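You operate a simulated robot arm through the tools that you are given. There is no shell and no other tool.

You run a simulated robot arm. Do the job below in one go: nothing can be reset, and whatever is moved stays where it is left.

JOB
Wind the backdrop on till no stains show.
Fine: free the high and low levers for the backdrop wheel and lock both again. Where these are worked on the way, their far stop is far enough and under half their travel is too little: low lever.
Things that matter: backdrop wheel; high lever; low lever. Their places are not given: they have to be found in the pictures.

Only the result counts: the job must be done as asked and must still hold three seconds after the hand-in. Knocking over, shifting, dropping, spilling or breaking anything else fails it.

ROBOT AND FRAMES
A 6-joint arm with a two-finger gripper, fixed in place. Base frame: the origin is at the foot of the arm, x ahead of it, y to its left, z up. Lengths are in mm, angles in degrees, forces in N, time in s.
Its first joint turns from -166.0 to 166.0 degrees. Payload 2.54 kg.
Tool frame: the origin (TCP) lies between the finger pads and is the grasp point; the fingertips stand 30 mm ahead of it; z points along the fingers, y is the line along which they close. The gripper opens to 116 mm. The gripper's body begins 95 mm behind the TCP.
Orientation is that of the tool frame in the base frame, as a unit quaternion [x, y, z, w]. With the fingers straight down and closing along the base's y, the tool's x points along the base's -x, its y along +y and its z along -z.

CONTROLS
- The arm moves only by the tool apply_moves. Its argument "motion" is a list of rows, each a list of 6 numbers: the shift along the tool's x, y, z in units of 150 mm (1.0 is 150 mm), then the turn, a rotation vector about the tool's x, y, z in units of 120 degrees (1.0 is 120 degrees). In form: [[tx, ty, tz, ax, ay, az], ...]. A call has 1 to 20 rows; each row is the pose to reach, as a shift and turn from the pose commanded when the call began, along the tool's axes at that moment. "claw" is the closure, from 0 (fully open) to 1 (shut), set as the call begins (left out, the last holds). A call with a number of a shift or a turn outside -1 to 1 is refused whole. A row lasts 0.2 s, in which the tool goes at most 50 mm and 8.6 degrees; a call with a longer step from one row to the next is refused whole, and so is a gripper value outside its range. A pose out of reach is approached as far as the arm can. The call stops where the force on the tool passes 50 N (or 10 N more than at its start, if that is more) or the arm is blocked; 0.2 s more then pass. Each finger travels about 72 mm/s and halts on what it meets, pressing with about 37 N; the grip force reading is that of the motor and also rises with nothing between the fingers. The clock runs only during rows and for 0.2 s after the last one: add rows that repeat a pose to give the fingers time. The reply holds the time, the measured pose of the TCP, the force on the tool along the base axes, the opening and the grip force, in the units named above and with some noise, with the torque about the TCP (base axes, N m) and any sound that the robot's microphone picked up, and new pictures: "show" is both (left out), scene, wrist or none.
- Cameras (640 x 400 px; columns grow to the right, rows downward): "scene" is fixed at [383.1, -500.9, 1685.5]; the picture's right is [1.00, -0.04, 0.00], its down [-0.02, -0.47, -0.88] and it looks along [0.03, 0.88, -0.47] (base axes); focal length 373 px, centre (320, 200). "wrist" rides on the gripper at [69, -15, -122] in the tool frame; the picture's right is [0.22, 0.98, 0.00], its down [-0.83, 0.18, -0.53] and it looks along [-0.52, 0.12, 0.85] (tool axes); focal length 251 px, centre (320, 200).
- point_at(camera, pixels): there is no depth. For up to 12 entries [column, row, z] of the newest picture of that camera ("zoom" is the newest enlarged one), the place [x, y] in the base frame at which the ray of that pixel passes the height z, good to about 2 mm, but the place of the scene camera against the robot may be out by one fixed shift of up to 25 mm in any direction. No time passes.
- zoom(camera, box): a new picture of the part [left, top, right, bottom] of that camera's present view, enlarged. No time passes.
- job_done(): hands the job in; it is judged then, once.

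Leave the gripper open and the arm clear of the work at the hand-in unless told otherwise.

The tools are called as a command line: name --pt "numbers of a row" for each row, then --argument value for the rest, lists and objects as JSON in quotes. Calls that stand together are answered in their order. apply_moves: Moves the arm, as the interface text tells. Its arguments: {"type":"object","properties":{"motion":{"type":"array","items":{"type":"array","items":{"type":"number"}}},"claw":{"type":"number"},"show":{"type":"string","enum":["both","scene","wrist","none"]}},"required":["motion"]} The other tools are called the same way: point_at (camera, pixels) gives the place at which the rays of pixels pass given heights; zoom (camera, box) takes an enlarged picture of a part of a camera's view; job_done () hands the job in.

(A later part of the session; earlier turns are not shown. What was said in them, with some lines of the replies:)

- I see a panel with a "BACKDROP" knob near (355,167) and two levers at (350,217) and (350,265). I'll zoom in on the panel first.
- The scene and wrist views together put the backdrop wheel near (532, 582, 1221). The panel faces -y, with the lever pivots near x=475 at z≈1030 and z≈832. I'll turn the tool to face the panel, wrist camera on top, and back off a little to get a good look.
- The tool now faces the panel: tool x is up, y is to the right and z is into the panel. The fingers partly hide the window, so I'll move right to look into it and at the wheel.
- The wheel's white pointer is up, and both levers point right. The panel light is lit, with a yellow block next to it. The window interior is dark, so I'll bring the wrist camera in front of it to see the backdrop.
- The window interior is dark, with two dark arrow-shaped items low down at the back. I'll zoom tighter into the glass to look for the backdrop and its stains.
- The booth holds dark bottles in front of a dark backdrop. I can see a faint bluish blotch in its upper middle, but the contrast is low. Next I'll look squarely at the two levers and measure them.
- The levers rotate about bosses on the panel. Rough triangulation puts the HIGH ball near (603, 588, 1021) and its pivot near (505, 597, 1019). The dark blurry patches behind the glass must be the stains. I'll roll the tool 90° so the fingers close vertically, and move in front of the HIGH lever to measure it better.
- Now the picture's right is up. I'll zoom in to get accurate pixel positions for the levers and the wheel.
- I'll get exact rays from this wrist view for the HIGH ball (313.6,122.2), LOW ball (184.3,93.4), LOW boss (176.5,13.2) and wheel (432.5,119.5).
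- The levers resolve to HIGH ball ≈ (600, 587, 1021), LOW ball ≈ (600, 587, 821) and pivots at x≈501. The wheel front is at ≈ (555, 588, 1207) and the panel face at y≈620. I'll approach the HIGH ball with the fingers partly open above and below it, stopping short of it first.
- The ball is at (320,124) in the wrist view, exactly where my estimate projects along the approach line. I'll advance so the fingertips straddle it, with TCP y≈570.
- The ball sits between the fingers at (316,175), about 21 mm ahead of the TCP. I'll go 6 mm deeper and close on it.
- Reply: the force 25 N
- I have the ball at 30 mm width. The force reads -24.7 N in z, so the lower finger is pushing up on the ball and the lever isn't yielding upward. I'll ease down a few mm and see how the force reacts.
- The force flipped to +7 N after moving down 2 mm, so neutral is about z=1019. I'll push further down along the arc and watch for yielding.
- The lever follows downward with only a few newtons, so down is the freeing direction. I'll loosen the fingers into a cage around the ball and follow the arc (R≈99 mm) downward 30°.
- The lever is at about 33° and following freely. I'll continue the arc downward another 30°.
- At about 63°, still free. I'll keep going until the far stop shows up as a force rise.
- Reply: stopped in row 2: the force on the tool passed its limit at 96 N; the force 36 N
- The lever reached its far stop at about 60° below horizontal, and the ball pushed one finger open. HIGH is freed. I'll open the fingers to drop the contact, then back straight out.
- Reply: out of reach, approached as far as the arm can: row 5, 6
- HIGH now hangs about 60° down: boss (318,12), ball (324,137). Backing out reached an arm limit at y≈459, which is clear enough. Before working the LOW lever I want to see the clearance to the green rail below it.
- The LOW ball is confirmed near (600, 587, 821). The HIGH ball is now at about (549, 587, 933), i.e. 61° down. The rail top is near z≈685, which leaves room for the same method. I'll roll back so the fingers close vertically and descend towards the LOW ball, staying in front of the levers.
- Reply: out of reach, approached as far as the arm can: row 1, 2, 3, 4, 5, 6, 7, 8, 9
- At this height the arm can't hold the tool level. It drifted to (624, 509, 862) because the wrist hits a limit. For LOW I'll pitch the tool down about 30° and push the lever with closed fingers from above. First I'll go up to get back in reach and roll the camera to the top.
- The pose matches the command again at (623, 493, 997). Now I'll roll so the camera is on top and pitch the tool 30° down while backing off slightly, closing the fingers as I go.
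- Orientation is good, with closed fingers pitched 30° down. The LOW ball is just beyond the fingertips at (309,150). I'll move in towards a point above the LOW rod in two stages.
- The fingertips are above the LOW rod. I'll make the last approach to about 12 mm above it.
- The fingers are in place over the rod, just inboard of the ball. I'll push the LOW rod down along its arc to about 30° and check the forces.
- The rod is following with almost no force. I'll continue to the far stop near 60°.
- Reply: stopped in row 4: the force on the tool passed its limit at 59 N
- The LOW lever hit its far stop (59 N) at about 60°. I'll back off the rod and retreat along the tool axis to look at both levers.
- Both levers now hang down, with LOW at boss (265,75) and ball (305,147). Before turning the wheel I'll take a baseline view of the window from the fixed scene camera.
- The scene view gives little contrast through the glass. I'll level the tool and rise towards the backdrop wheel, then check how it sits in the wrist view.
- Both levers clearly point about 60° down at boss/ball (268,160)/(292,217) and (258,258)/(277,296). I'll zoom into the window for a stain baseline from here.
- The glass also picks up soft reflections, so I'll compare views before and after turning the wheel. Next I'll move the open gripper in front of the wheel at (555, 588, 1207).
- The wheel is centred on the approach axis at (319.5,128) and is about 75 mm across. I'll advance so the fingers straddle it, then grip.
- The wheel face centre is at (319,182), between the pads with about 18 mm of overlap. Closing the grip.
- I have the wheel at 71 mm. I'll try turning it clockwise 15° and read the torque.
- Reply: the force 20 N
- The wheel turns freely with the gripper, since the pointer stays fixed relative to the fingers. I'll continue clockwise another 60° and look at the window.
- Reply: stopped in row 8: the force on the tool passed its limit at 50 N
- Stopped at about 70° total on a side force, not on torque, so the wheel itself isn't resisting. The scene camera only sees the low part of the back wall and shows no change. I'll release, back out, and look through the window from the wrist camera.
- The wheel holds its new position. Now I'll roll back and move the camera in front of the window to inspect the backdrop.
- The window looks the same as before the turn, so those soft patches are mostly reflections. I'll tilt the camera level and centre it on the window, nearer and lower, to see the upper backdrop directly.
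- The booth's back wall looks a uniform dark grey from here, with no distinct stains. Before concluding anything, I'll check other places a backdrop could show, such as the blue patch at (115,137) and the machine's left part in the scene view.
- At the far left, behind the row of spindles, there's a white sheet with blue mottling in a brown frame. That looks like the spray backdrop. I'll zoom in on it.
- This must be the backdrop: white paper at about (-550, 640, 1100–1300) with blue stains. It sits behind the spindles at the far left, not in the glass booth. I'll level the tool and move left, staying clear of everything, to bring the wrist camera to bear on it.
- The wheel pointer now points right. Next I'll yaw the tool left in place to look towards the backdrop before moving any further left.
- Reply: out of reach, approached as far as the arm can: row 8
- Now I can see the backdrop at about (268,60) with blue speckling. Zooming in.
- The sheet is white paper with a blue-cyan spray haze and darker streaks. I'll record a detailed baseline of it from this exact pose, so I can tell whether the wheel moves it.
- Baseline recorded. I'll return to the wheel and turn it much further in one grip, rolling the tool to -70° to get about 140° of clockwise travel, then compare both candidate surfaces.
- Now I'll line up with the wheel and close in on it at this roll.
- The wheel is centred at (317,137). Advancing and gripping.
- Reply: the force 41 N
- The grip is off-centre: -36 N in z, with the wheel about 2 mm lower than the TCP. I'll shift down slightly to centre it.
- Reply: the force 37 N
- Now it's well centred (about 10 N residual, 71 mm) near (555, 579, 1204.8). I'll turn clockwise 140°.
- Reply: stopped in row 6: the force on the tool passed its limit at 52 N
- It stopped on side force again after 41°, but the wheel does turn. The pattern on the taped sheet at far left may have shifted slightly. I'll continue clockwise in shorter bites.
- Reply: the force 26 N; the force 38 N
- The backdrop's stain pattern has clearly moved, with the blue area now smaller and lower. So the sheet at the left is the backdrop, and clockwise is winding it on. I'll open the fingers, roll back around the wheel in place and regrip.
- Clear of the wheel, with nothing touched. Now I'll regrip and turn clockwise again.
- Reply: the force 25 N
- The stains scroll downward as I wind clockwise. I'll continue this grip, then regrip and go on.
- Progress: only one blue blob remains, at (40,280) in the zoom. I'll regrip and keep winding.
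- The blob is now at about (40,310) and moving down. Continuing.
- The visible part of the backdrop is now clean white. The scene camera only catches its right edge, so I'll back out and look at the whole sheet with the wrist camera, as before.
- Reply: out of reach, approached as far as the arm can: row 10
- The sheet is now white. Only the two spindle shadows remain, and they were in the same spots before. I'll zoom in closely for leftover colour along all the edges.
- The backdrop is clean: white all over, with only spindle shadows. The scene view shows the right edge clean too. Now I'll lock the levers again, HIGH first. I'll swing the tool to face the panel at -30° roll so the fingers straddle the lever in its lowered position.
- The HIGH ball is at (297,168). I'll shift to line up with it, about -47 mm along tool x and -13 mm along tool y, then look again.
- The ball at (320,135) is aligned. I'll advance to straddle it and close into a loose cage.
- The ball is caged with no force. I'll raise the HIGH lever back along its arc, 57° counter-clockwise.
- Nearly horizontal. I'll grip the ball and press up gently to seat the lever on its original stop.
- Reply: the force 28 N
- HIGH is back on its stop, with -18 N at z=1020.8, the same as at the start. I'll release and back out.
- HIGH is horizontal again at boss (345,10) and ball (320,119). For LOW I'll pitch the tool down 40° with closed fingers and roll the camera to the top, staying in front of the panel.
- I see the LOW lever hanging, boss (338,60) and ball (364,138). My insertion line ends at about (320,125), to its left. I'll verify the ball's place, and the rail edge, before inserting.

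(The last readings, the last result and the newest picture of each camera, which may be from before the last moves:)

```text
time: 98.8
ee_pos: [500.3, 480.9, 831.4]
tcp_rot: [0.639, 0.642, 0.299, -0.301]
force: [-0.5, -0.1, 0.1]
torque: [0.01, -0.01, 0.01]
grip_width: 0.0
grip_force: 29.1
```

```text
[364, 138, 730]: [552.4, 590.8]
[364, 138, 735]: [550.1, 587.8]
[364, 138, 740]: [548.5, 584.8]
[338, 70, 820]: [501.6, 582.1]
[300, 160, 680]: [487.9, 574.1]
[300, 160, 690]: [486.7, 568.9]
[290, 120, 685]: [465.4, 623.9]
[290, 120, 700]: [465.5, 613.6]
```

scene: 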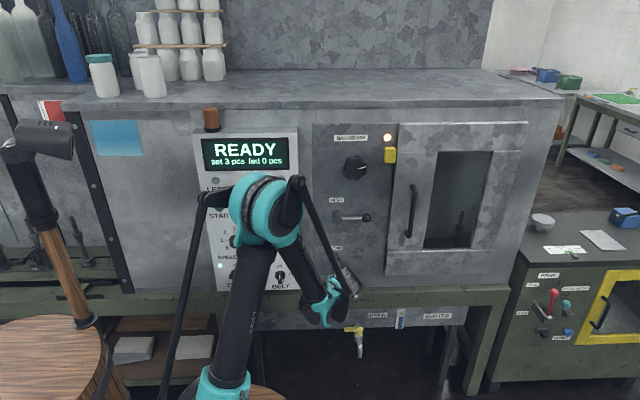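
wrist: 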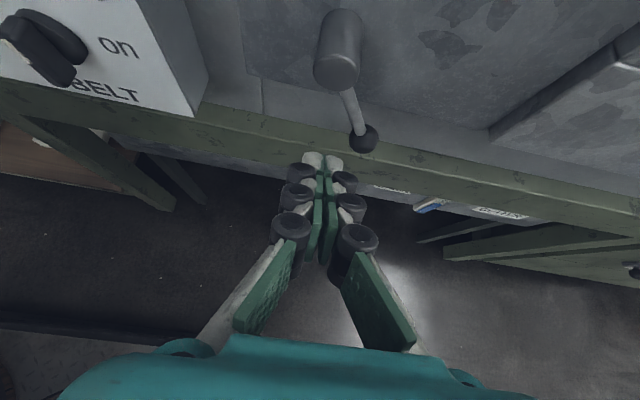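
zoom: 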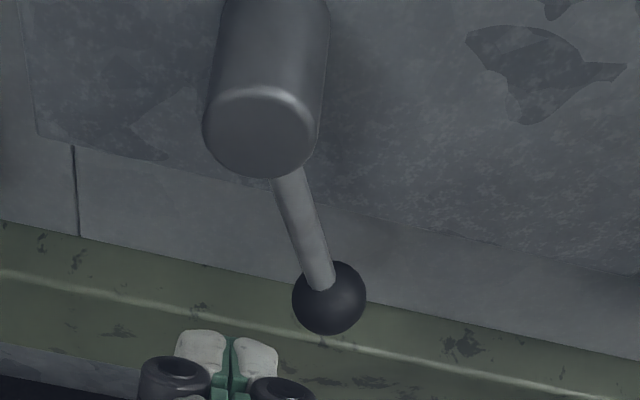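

The ball is at (550, 588, 735) as predicted. The rail top is near z≈695, so tips bottoming at about z=725 clear it. Inserting the closed fingers to the left of the rod.

apply_moves --pt "0 0 0.2 0 0 0" --pt "0 0 0.4 0 0 0" --pt "0 0 0.6 0 0 0" --pt "0 0 0.72 0 0 0" --pt "0 0 0.8 0 0 0"

```text
time: 100.0
ee_pos: [501.2, 573.8, 753.5]
tcp_rot: [0.639, 0.641, 0.3, -0.3]
force: [0.4, 0.1, 0.0]
torque: [0.03, -0.01, 0.0]
grip_width: 0.0
grip_force: 28.6
```

scene: 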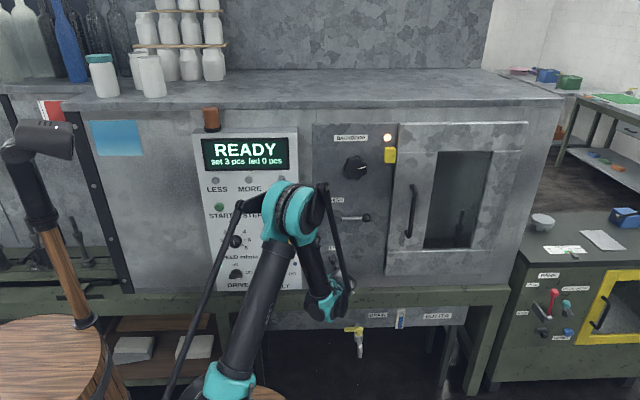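
wrist: 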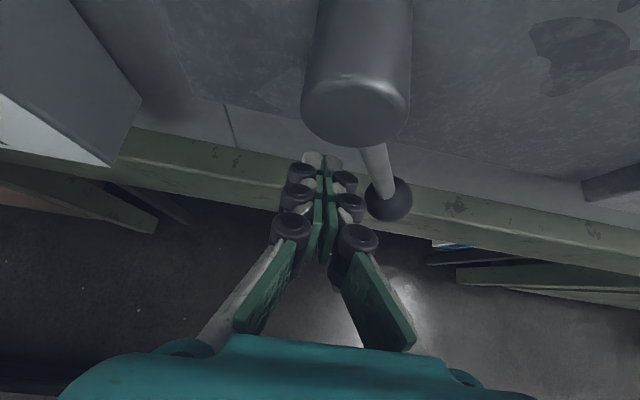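

The fingers are inserted left of the LOW rod with no contact. I'll push the rod up along its arc, to about 20° first.

apply_moves --pt "0.021 0.0517 -0.0176 0 0 0" --pt "0.0419 0.1033 -0.0352 0 0 0" --pt "0.0689 0.164 -0.0579 0 0 0" --pt "0.1037 0.2173 -0.087 0 0 0" --pt "0.145 0.262 -0.1217 0 0 0" --pt "0.1915 0.2967 -0.1608 0 0 0"

```text
time: 101.4
ee_pos: [545.4, 572.5, 791.6]
tcp_rot: [0.639, 0.642, 0.3, -0.3]
force: [-1.3, -0.1, -1.8]
torque: [-0.03, 0.03, 0.01]
grip_width: 0.0
grip_force: 28.7
```

scene: 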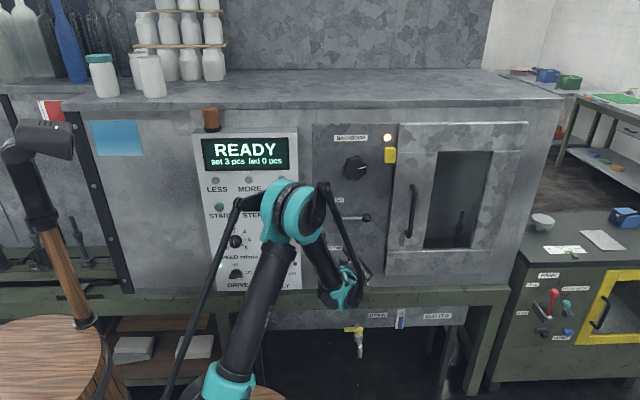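
wrist: 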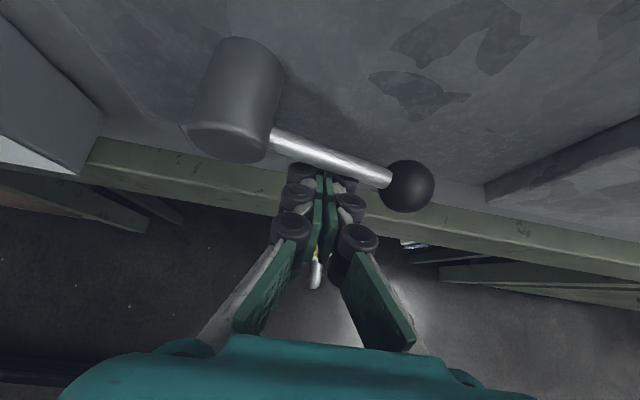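

The rod is riding on top of the fingers and following. I'll continue up to the horizontal stop.

apply_moves --pt "0.0506 0.0233 -0.0424 0 0 0" --pt "0.0766 0.0313 -0.0643 0 0 0" --pt "0.0925 0.0337 -0.0777 0 0 0" --pt "0.1032 0.0353 -0.0866 0 0 0" --pt "0.111 0.036 -0.0932 0 0 0"

```text
time: 102.4
ee_pos: [550.9, 572.3, 809.6]
tcp_rot: [0.639, 0.644, 0.297, -0.298]
force: [0.2, -6.1, -10.8]
torque: [-0.08, -0.04, -0.09]
grip_width: 5.8
grip_force: 28.5
stopped in row 4: the force on the tool passed its limit at 55 N (the readings are from after the stop); the commanded pose is now the measured one
```

scene: 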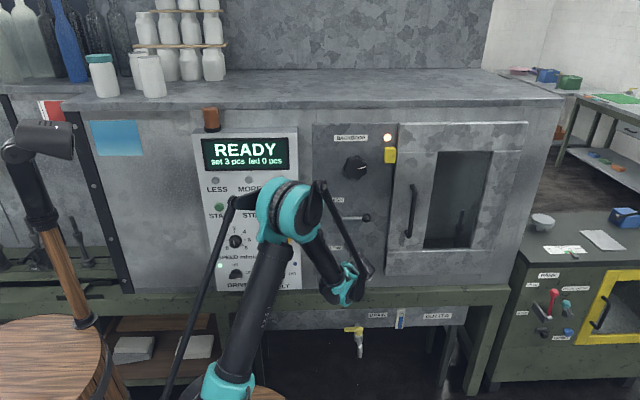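
wrist: 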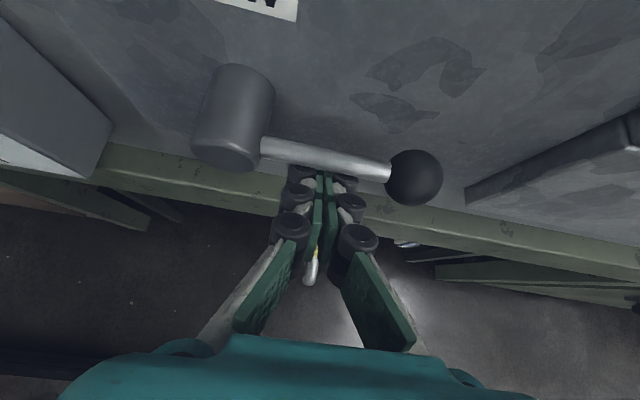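

LOW is up against its stop (55 N). I'll drop the fingers away from the rod and retreat along the tool axis.

apply_moves --pt "-0.06 0 0 0 0 0" --pt "-0.07 0 -0.1 0 0 0" --pt "-0.08 0 -0.3 0 0 0" --pt "-0.08 0 -0.55 0 0 0" --pt "-0.08 0 -0.8 0 0 0" --pt "-0.08 0 -1.0 0 0 0"

```text
time: 103.8
ee_pos: [553.6, 448.5, 898.5]
tcp_rot: [0.639, 0.643, 0.298, -0.299]
force: [0.1, -0.1, -0.2]
torque: [-0.01, -0.02, 0.01]
grip_width: 0.1
grip_force: 29.1
```

scene: 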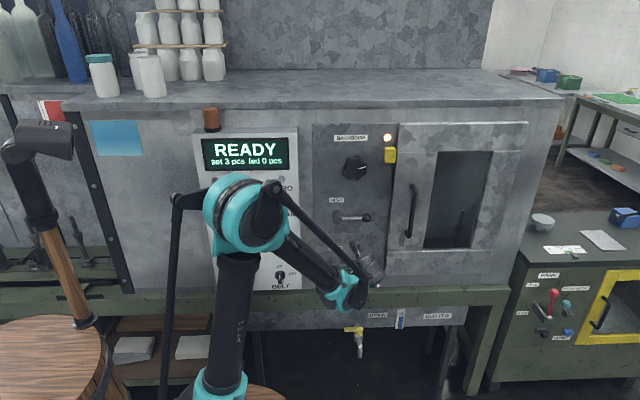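
wrist: 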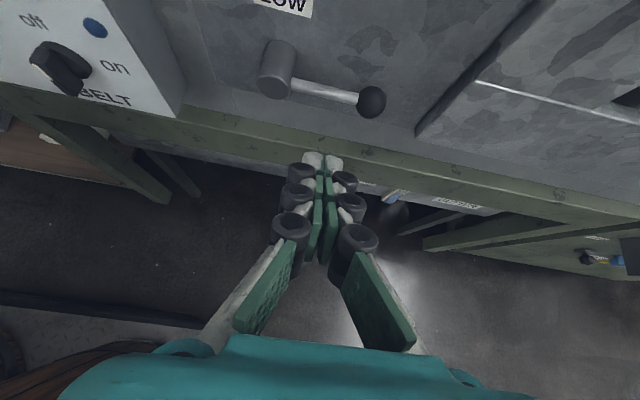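

LOW looks horizontal. I'll level out, open the gripper, and go back to the earlier overview pose to compare both levers with the original picture.

apply_moves --pt "-0.028 -0.05 -0.16 0 0.0667 0" --pt "-0.056 -0.1 -0.32 0 0.1333 0" --pt "-0.084 -0.15 -0.48 0 0.2 0" --pt "-0.112 -0.2 -0.64 0 0.2667 0" --pt "-0.14 -0.25 -0.8 0 0.3333 0" --claw 0 --show "none"

```text
time: 105.0
ee_pos: [518.5, 346.2, 974.3]
tcp_rot: [0.498, 0.503, 0.499, -0.5]
force: [0.6, -0.1, 0.2]
torque: [-0.03, 0.02, 0.01]
grip_width: 115.9
grip_force: 0.0
out of reach, approached as far as the arm can: row 5
```

apply_moves --pt "0.1 -0.08 -0.15 0 0 0" --pt "0.2 -0.16 -0.35 0 0 0" --pt "0.233 -0.241 -0.635 0 0 0"

zoom --camera "wrist" --box '[270, 30, 430, 220]'

zoom --camera "scene" --box '[310, 185, 390, 280]'

zoom --camera "scene" --box '[0, 90, 60, 230]'

```text
time: 105.8
ee_pos: [484.6, 250.9, 1010.0]
tcp_rot: [0.498, 0.502, 0.498, -0.502]
force: [0.3, -1.2, 0.2]
torque: [0.03, 0.01, 0.0]
grip_width: 116.2
grip_force: 0.0
```

scene: 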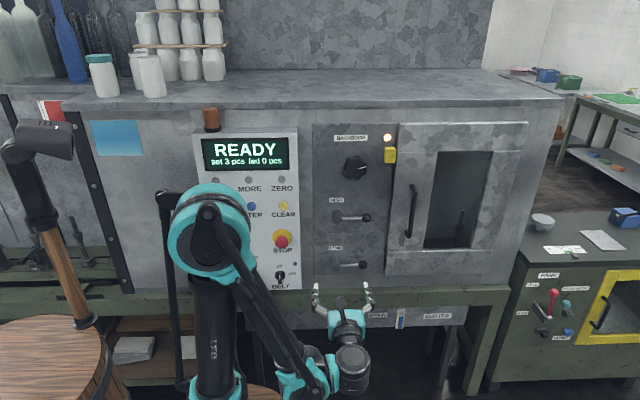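
wrist: 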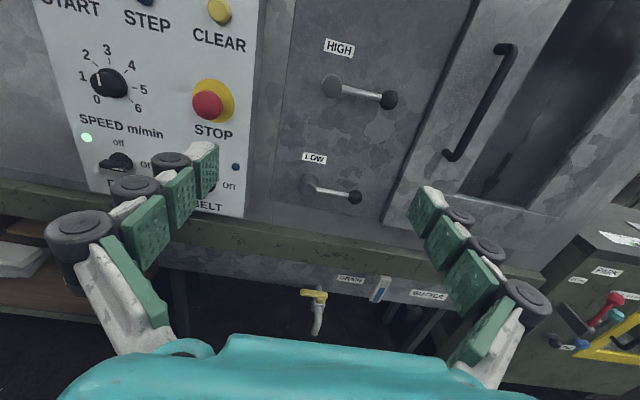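

```text
2.11 times, centred on (350, 125) of wrist
```

zoom: 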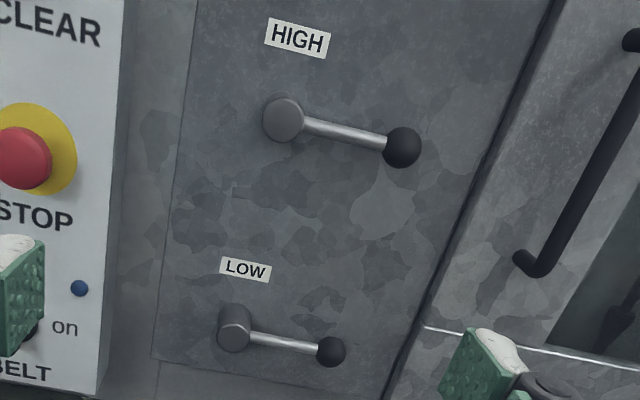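

```text
4.21 times, centred on (350, 232) of scene
```

zoom: 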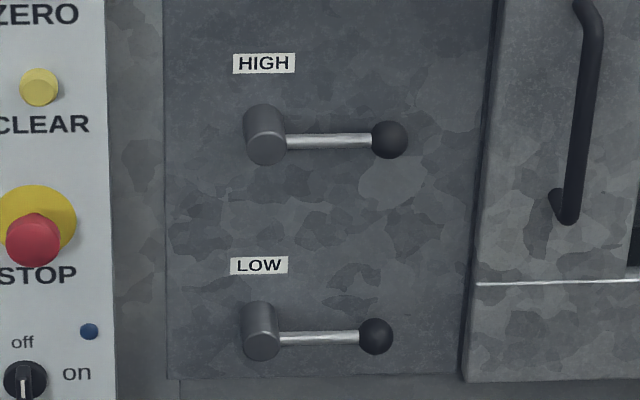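

```text
2.86 times, centred on (30, 160) of scene
```

zoom: 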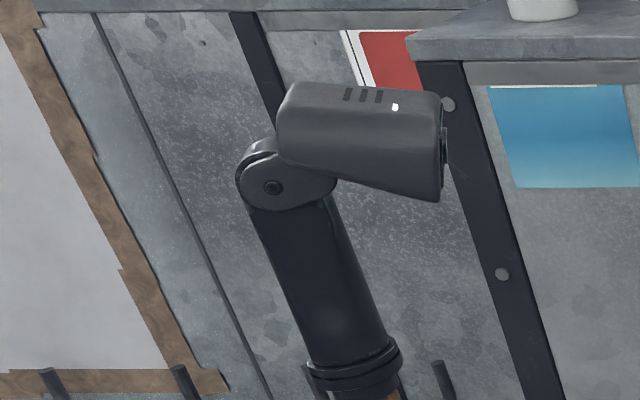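

Both levers match their original positions exactly, with HIGH ball (389,139) and LOW ball (376,336) in the scene zoom, same as at the start. The visible part of the backdrop is still clean white. The gripper is open and clear of the work, so I'm handing in.

job_done

```text
The job is handed in.
```

The backdrop is wound on to clean paper, both levers are locked again, and I've handed the job in.

- **Backdrop:** the stained sheet turned out to be the white paper at the far left, behind the spindles, not the glass booth. I wound the wheel about 1.2 turns clockwise until the blue stains were gone. A close look at the whole sheet showed only the spindle shadows. After locking the levers, the part the scene camera sees was still clean.
- **Levers:** I freed HIGH and LOW to their far stops, about 60° down. I then raised each one until it pressed against its original stop. Both match their starting positions in the pictures.
- **Everything else:** I saw no sign of anything else being moved, and the arm was clear with the gripper open at the hand-in.

I didn't wind on any extra after the sheet came clean. The last stains disappeared during the final turn of about 115°, so I can't say exactly how far past them it now sits.
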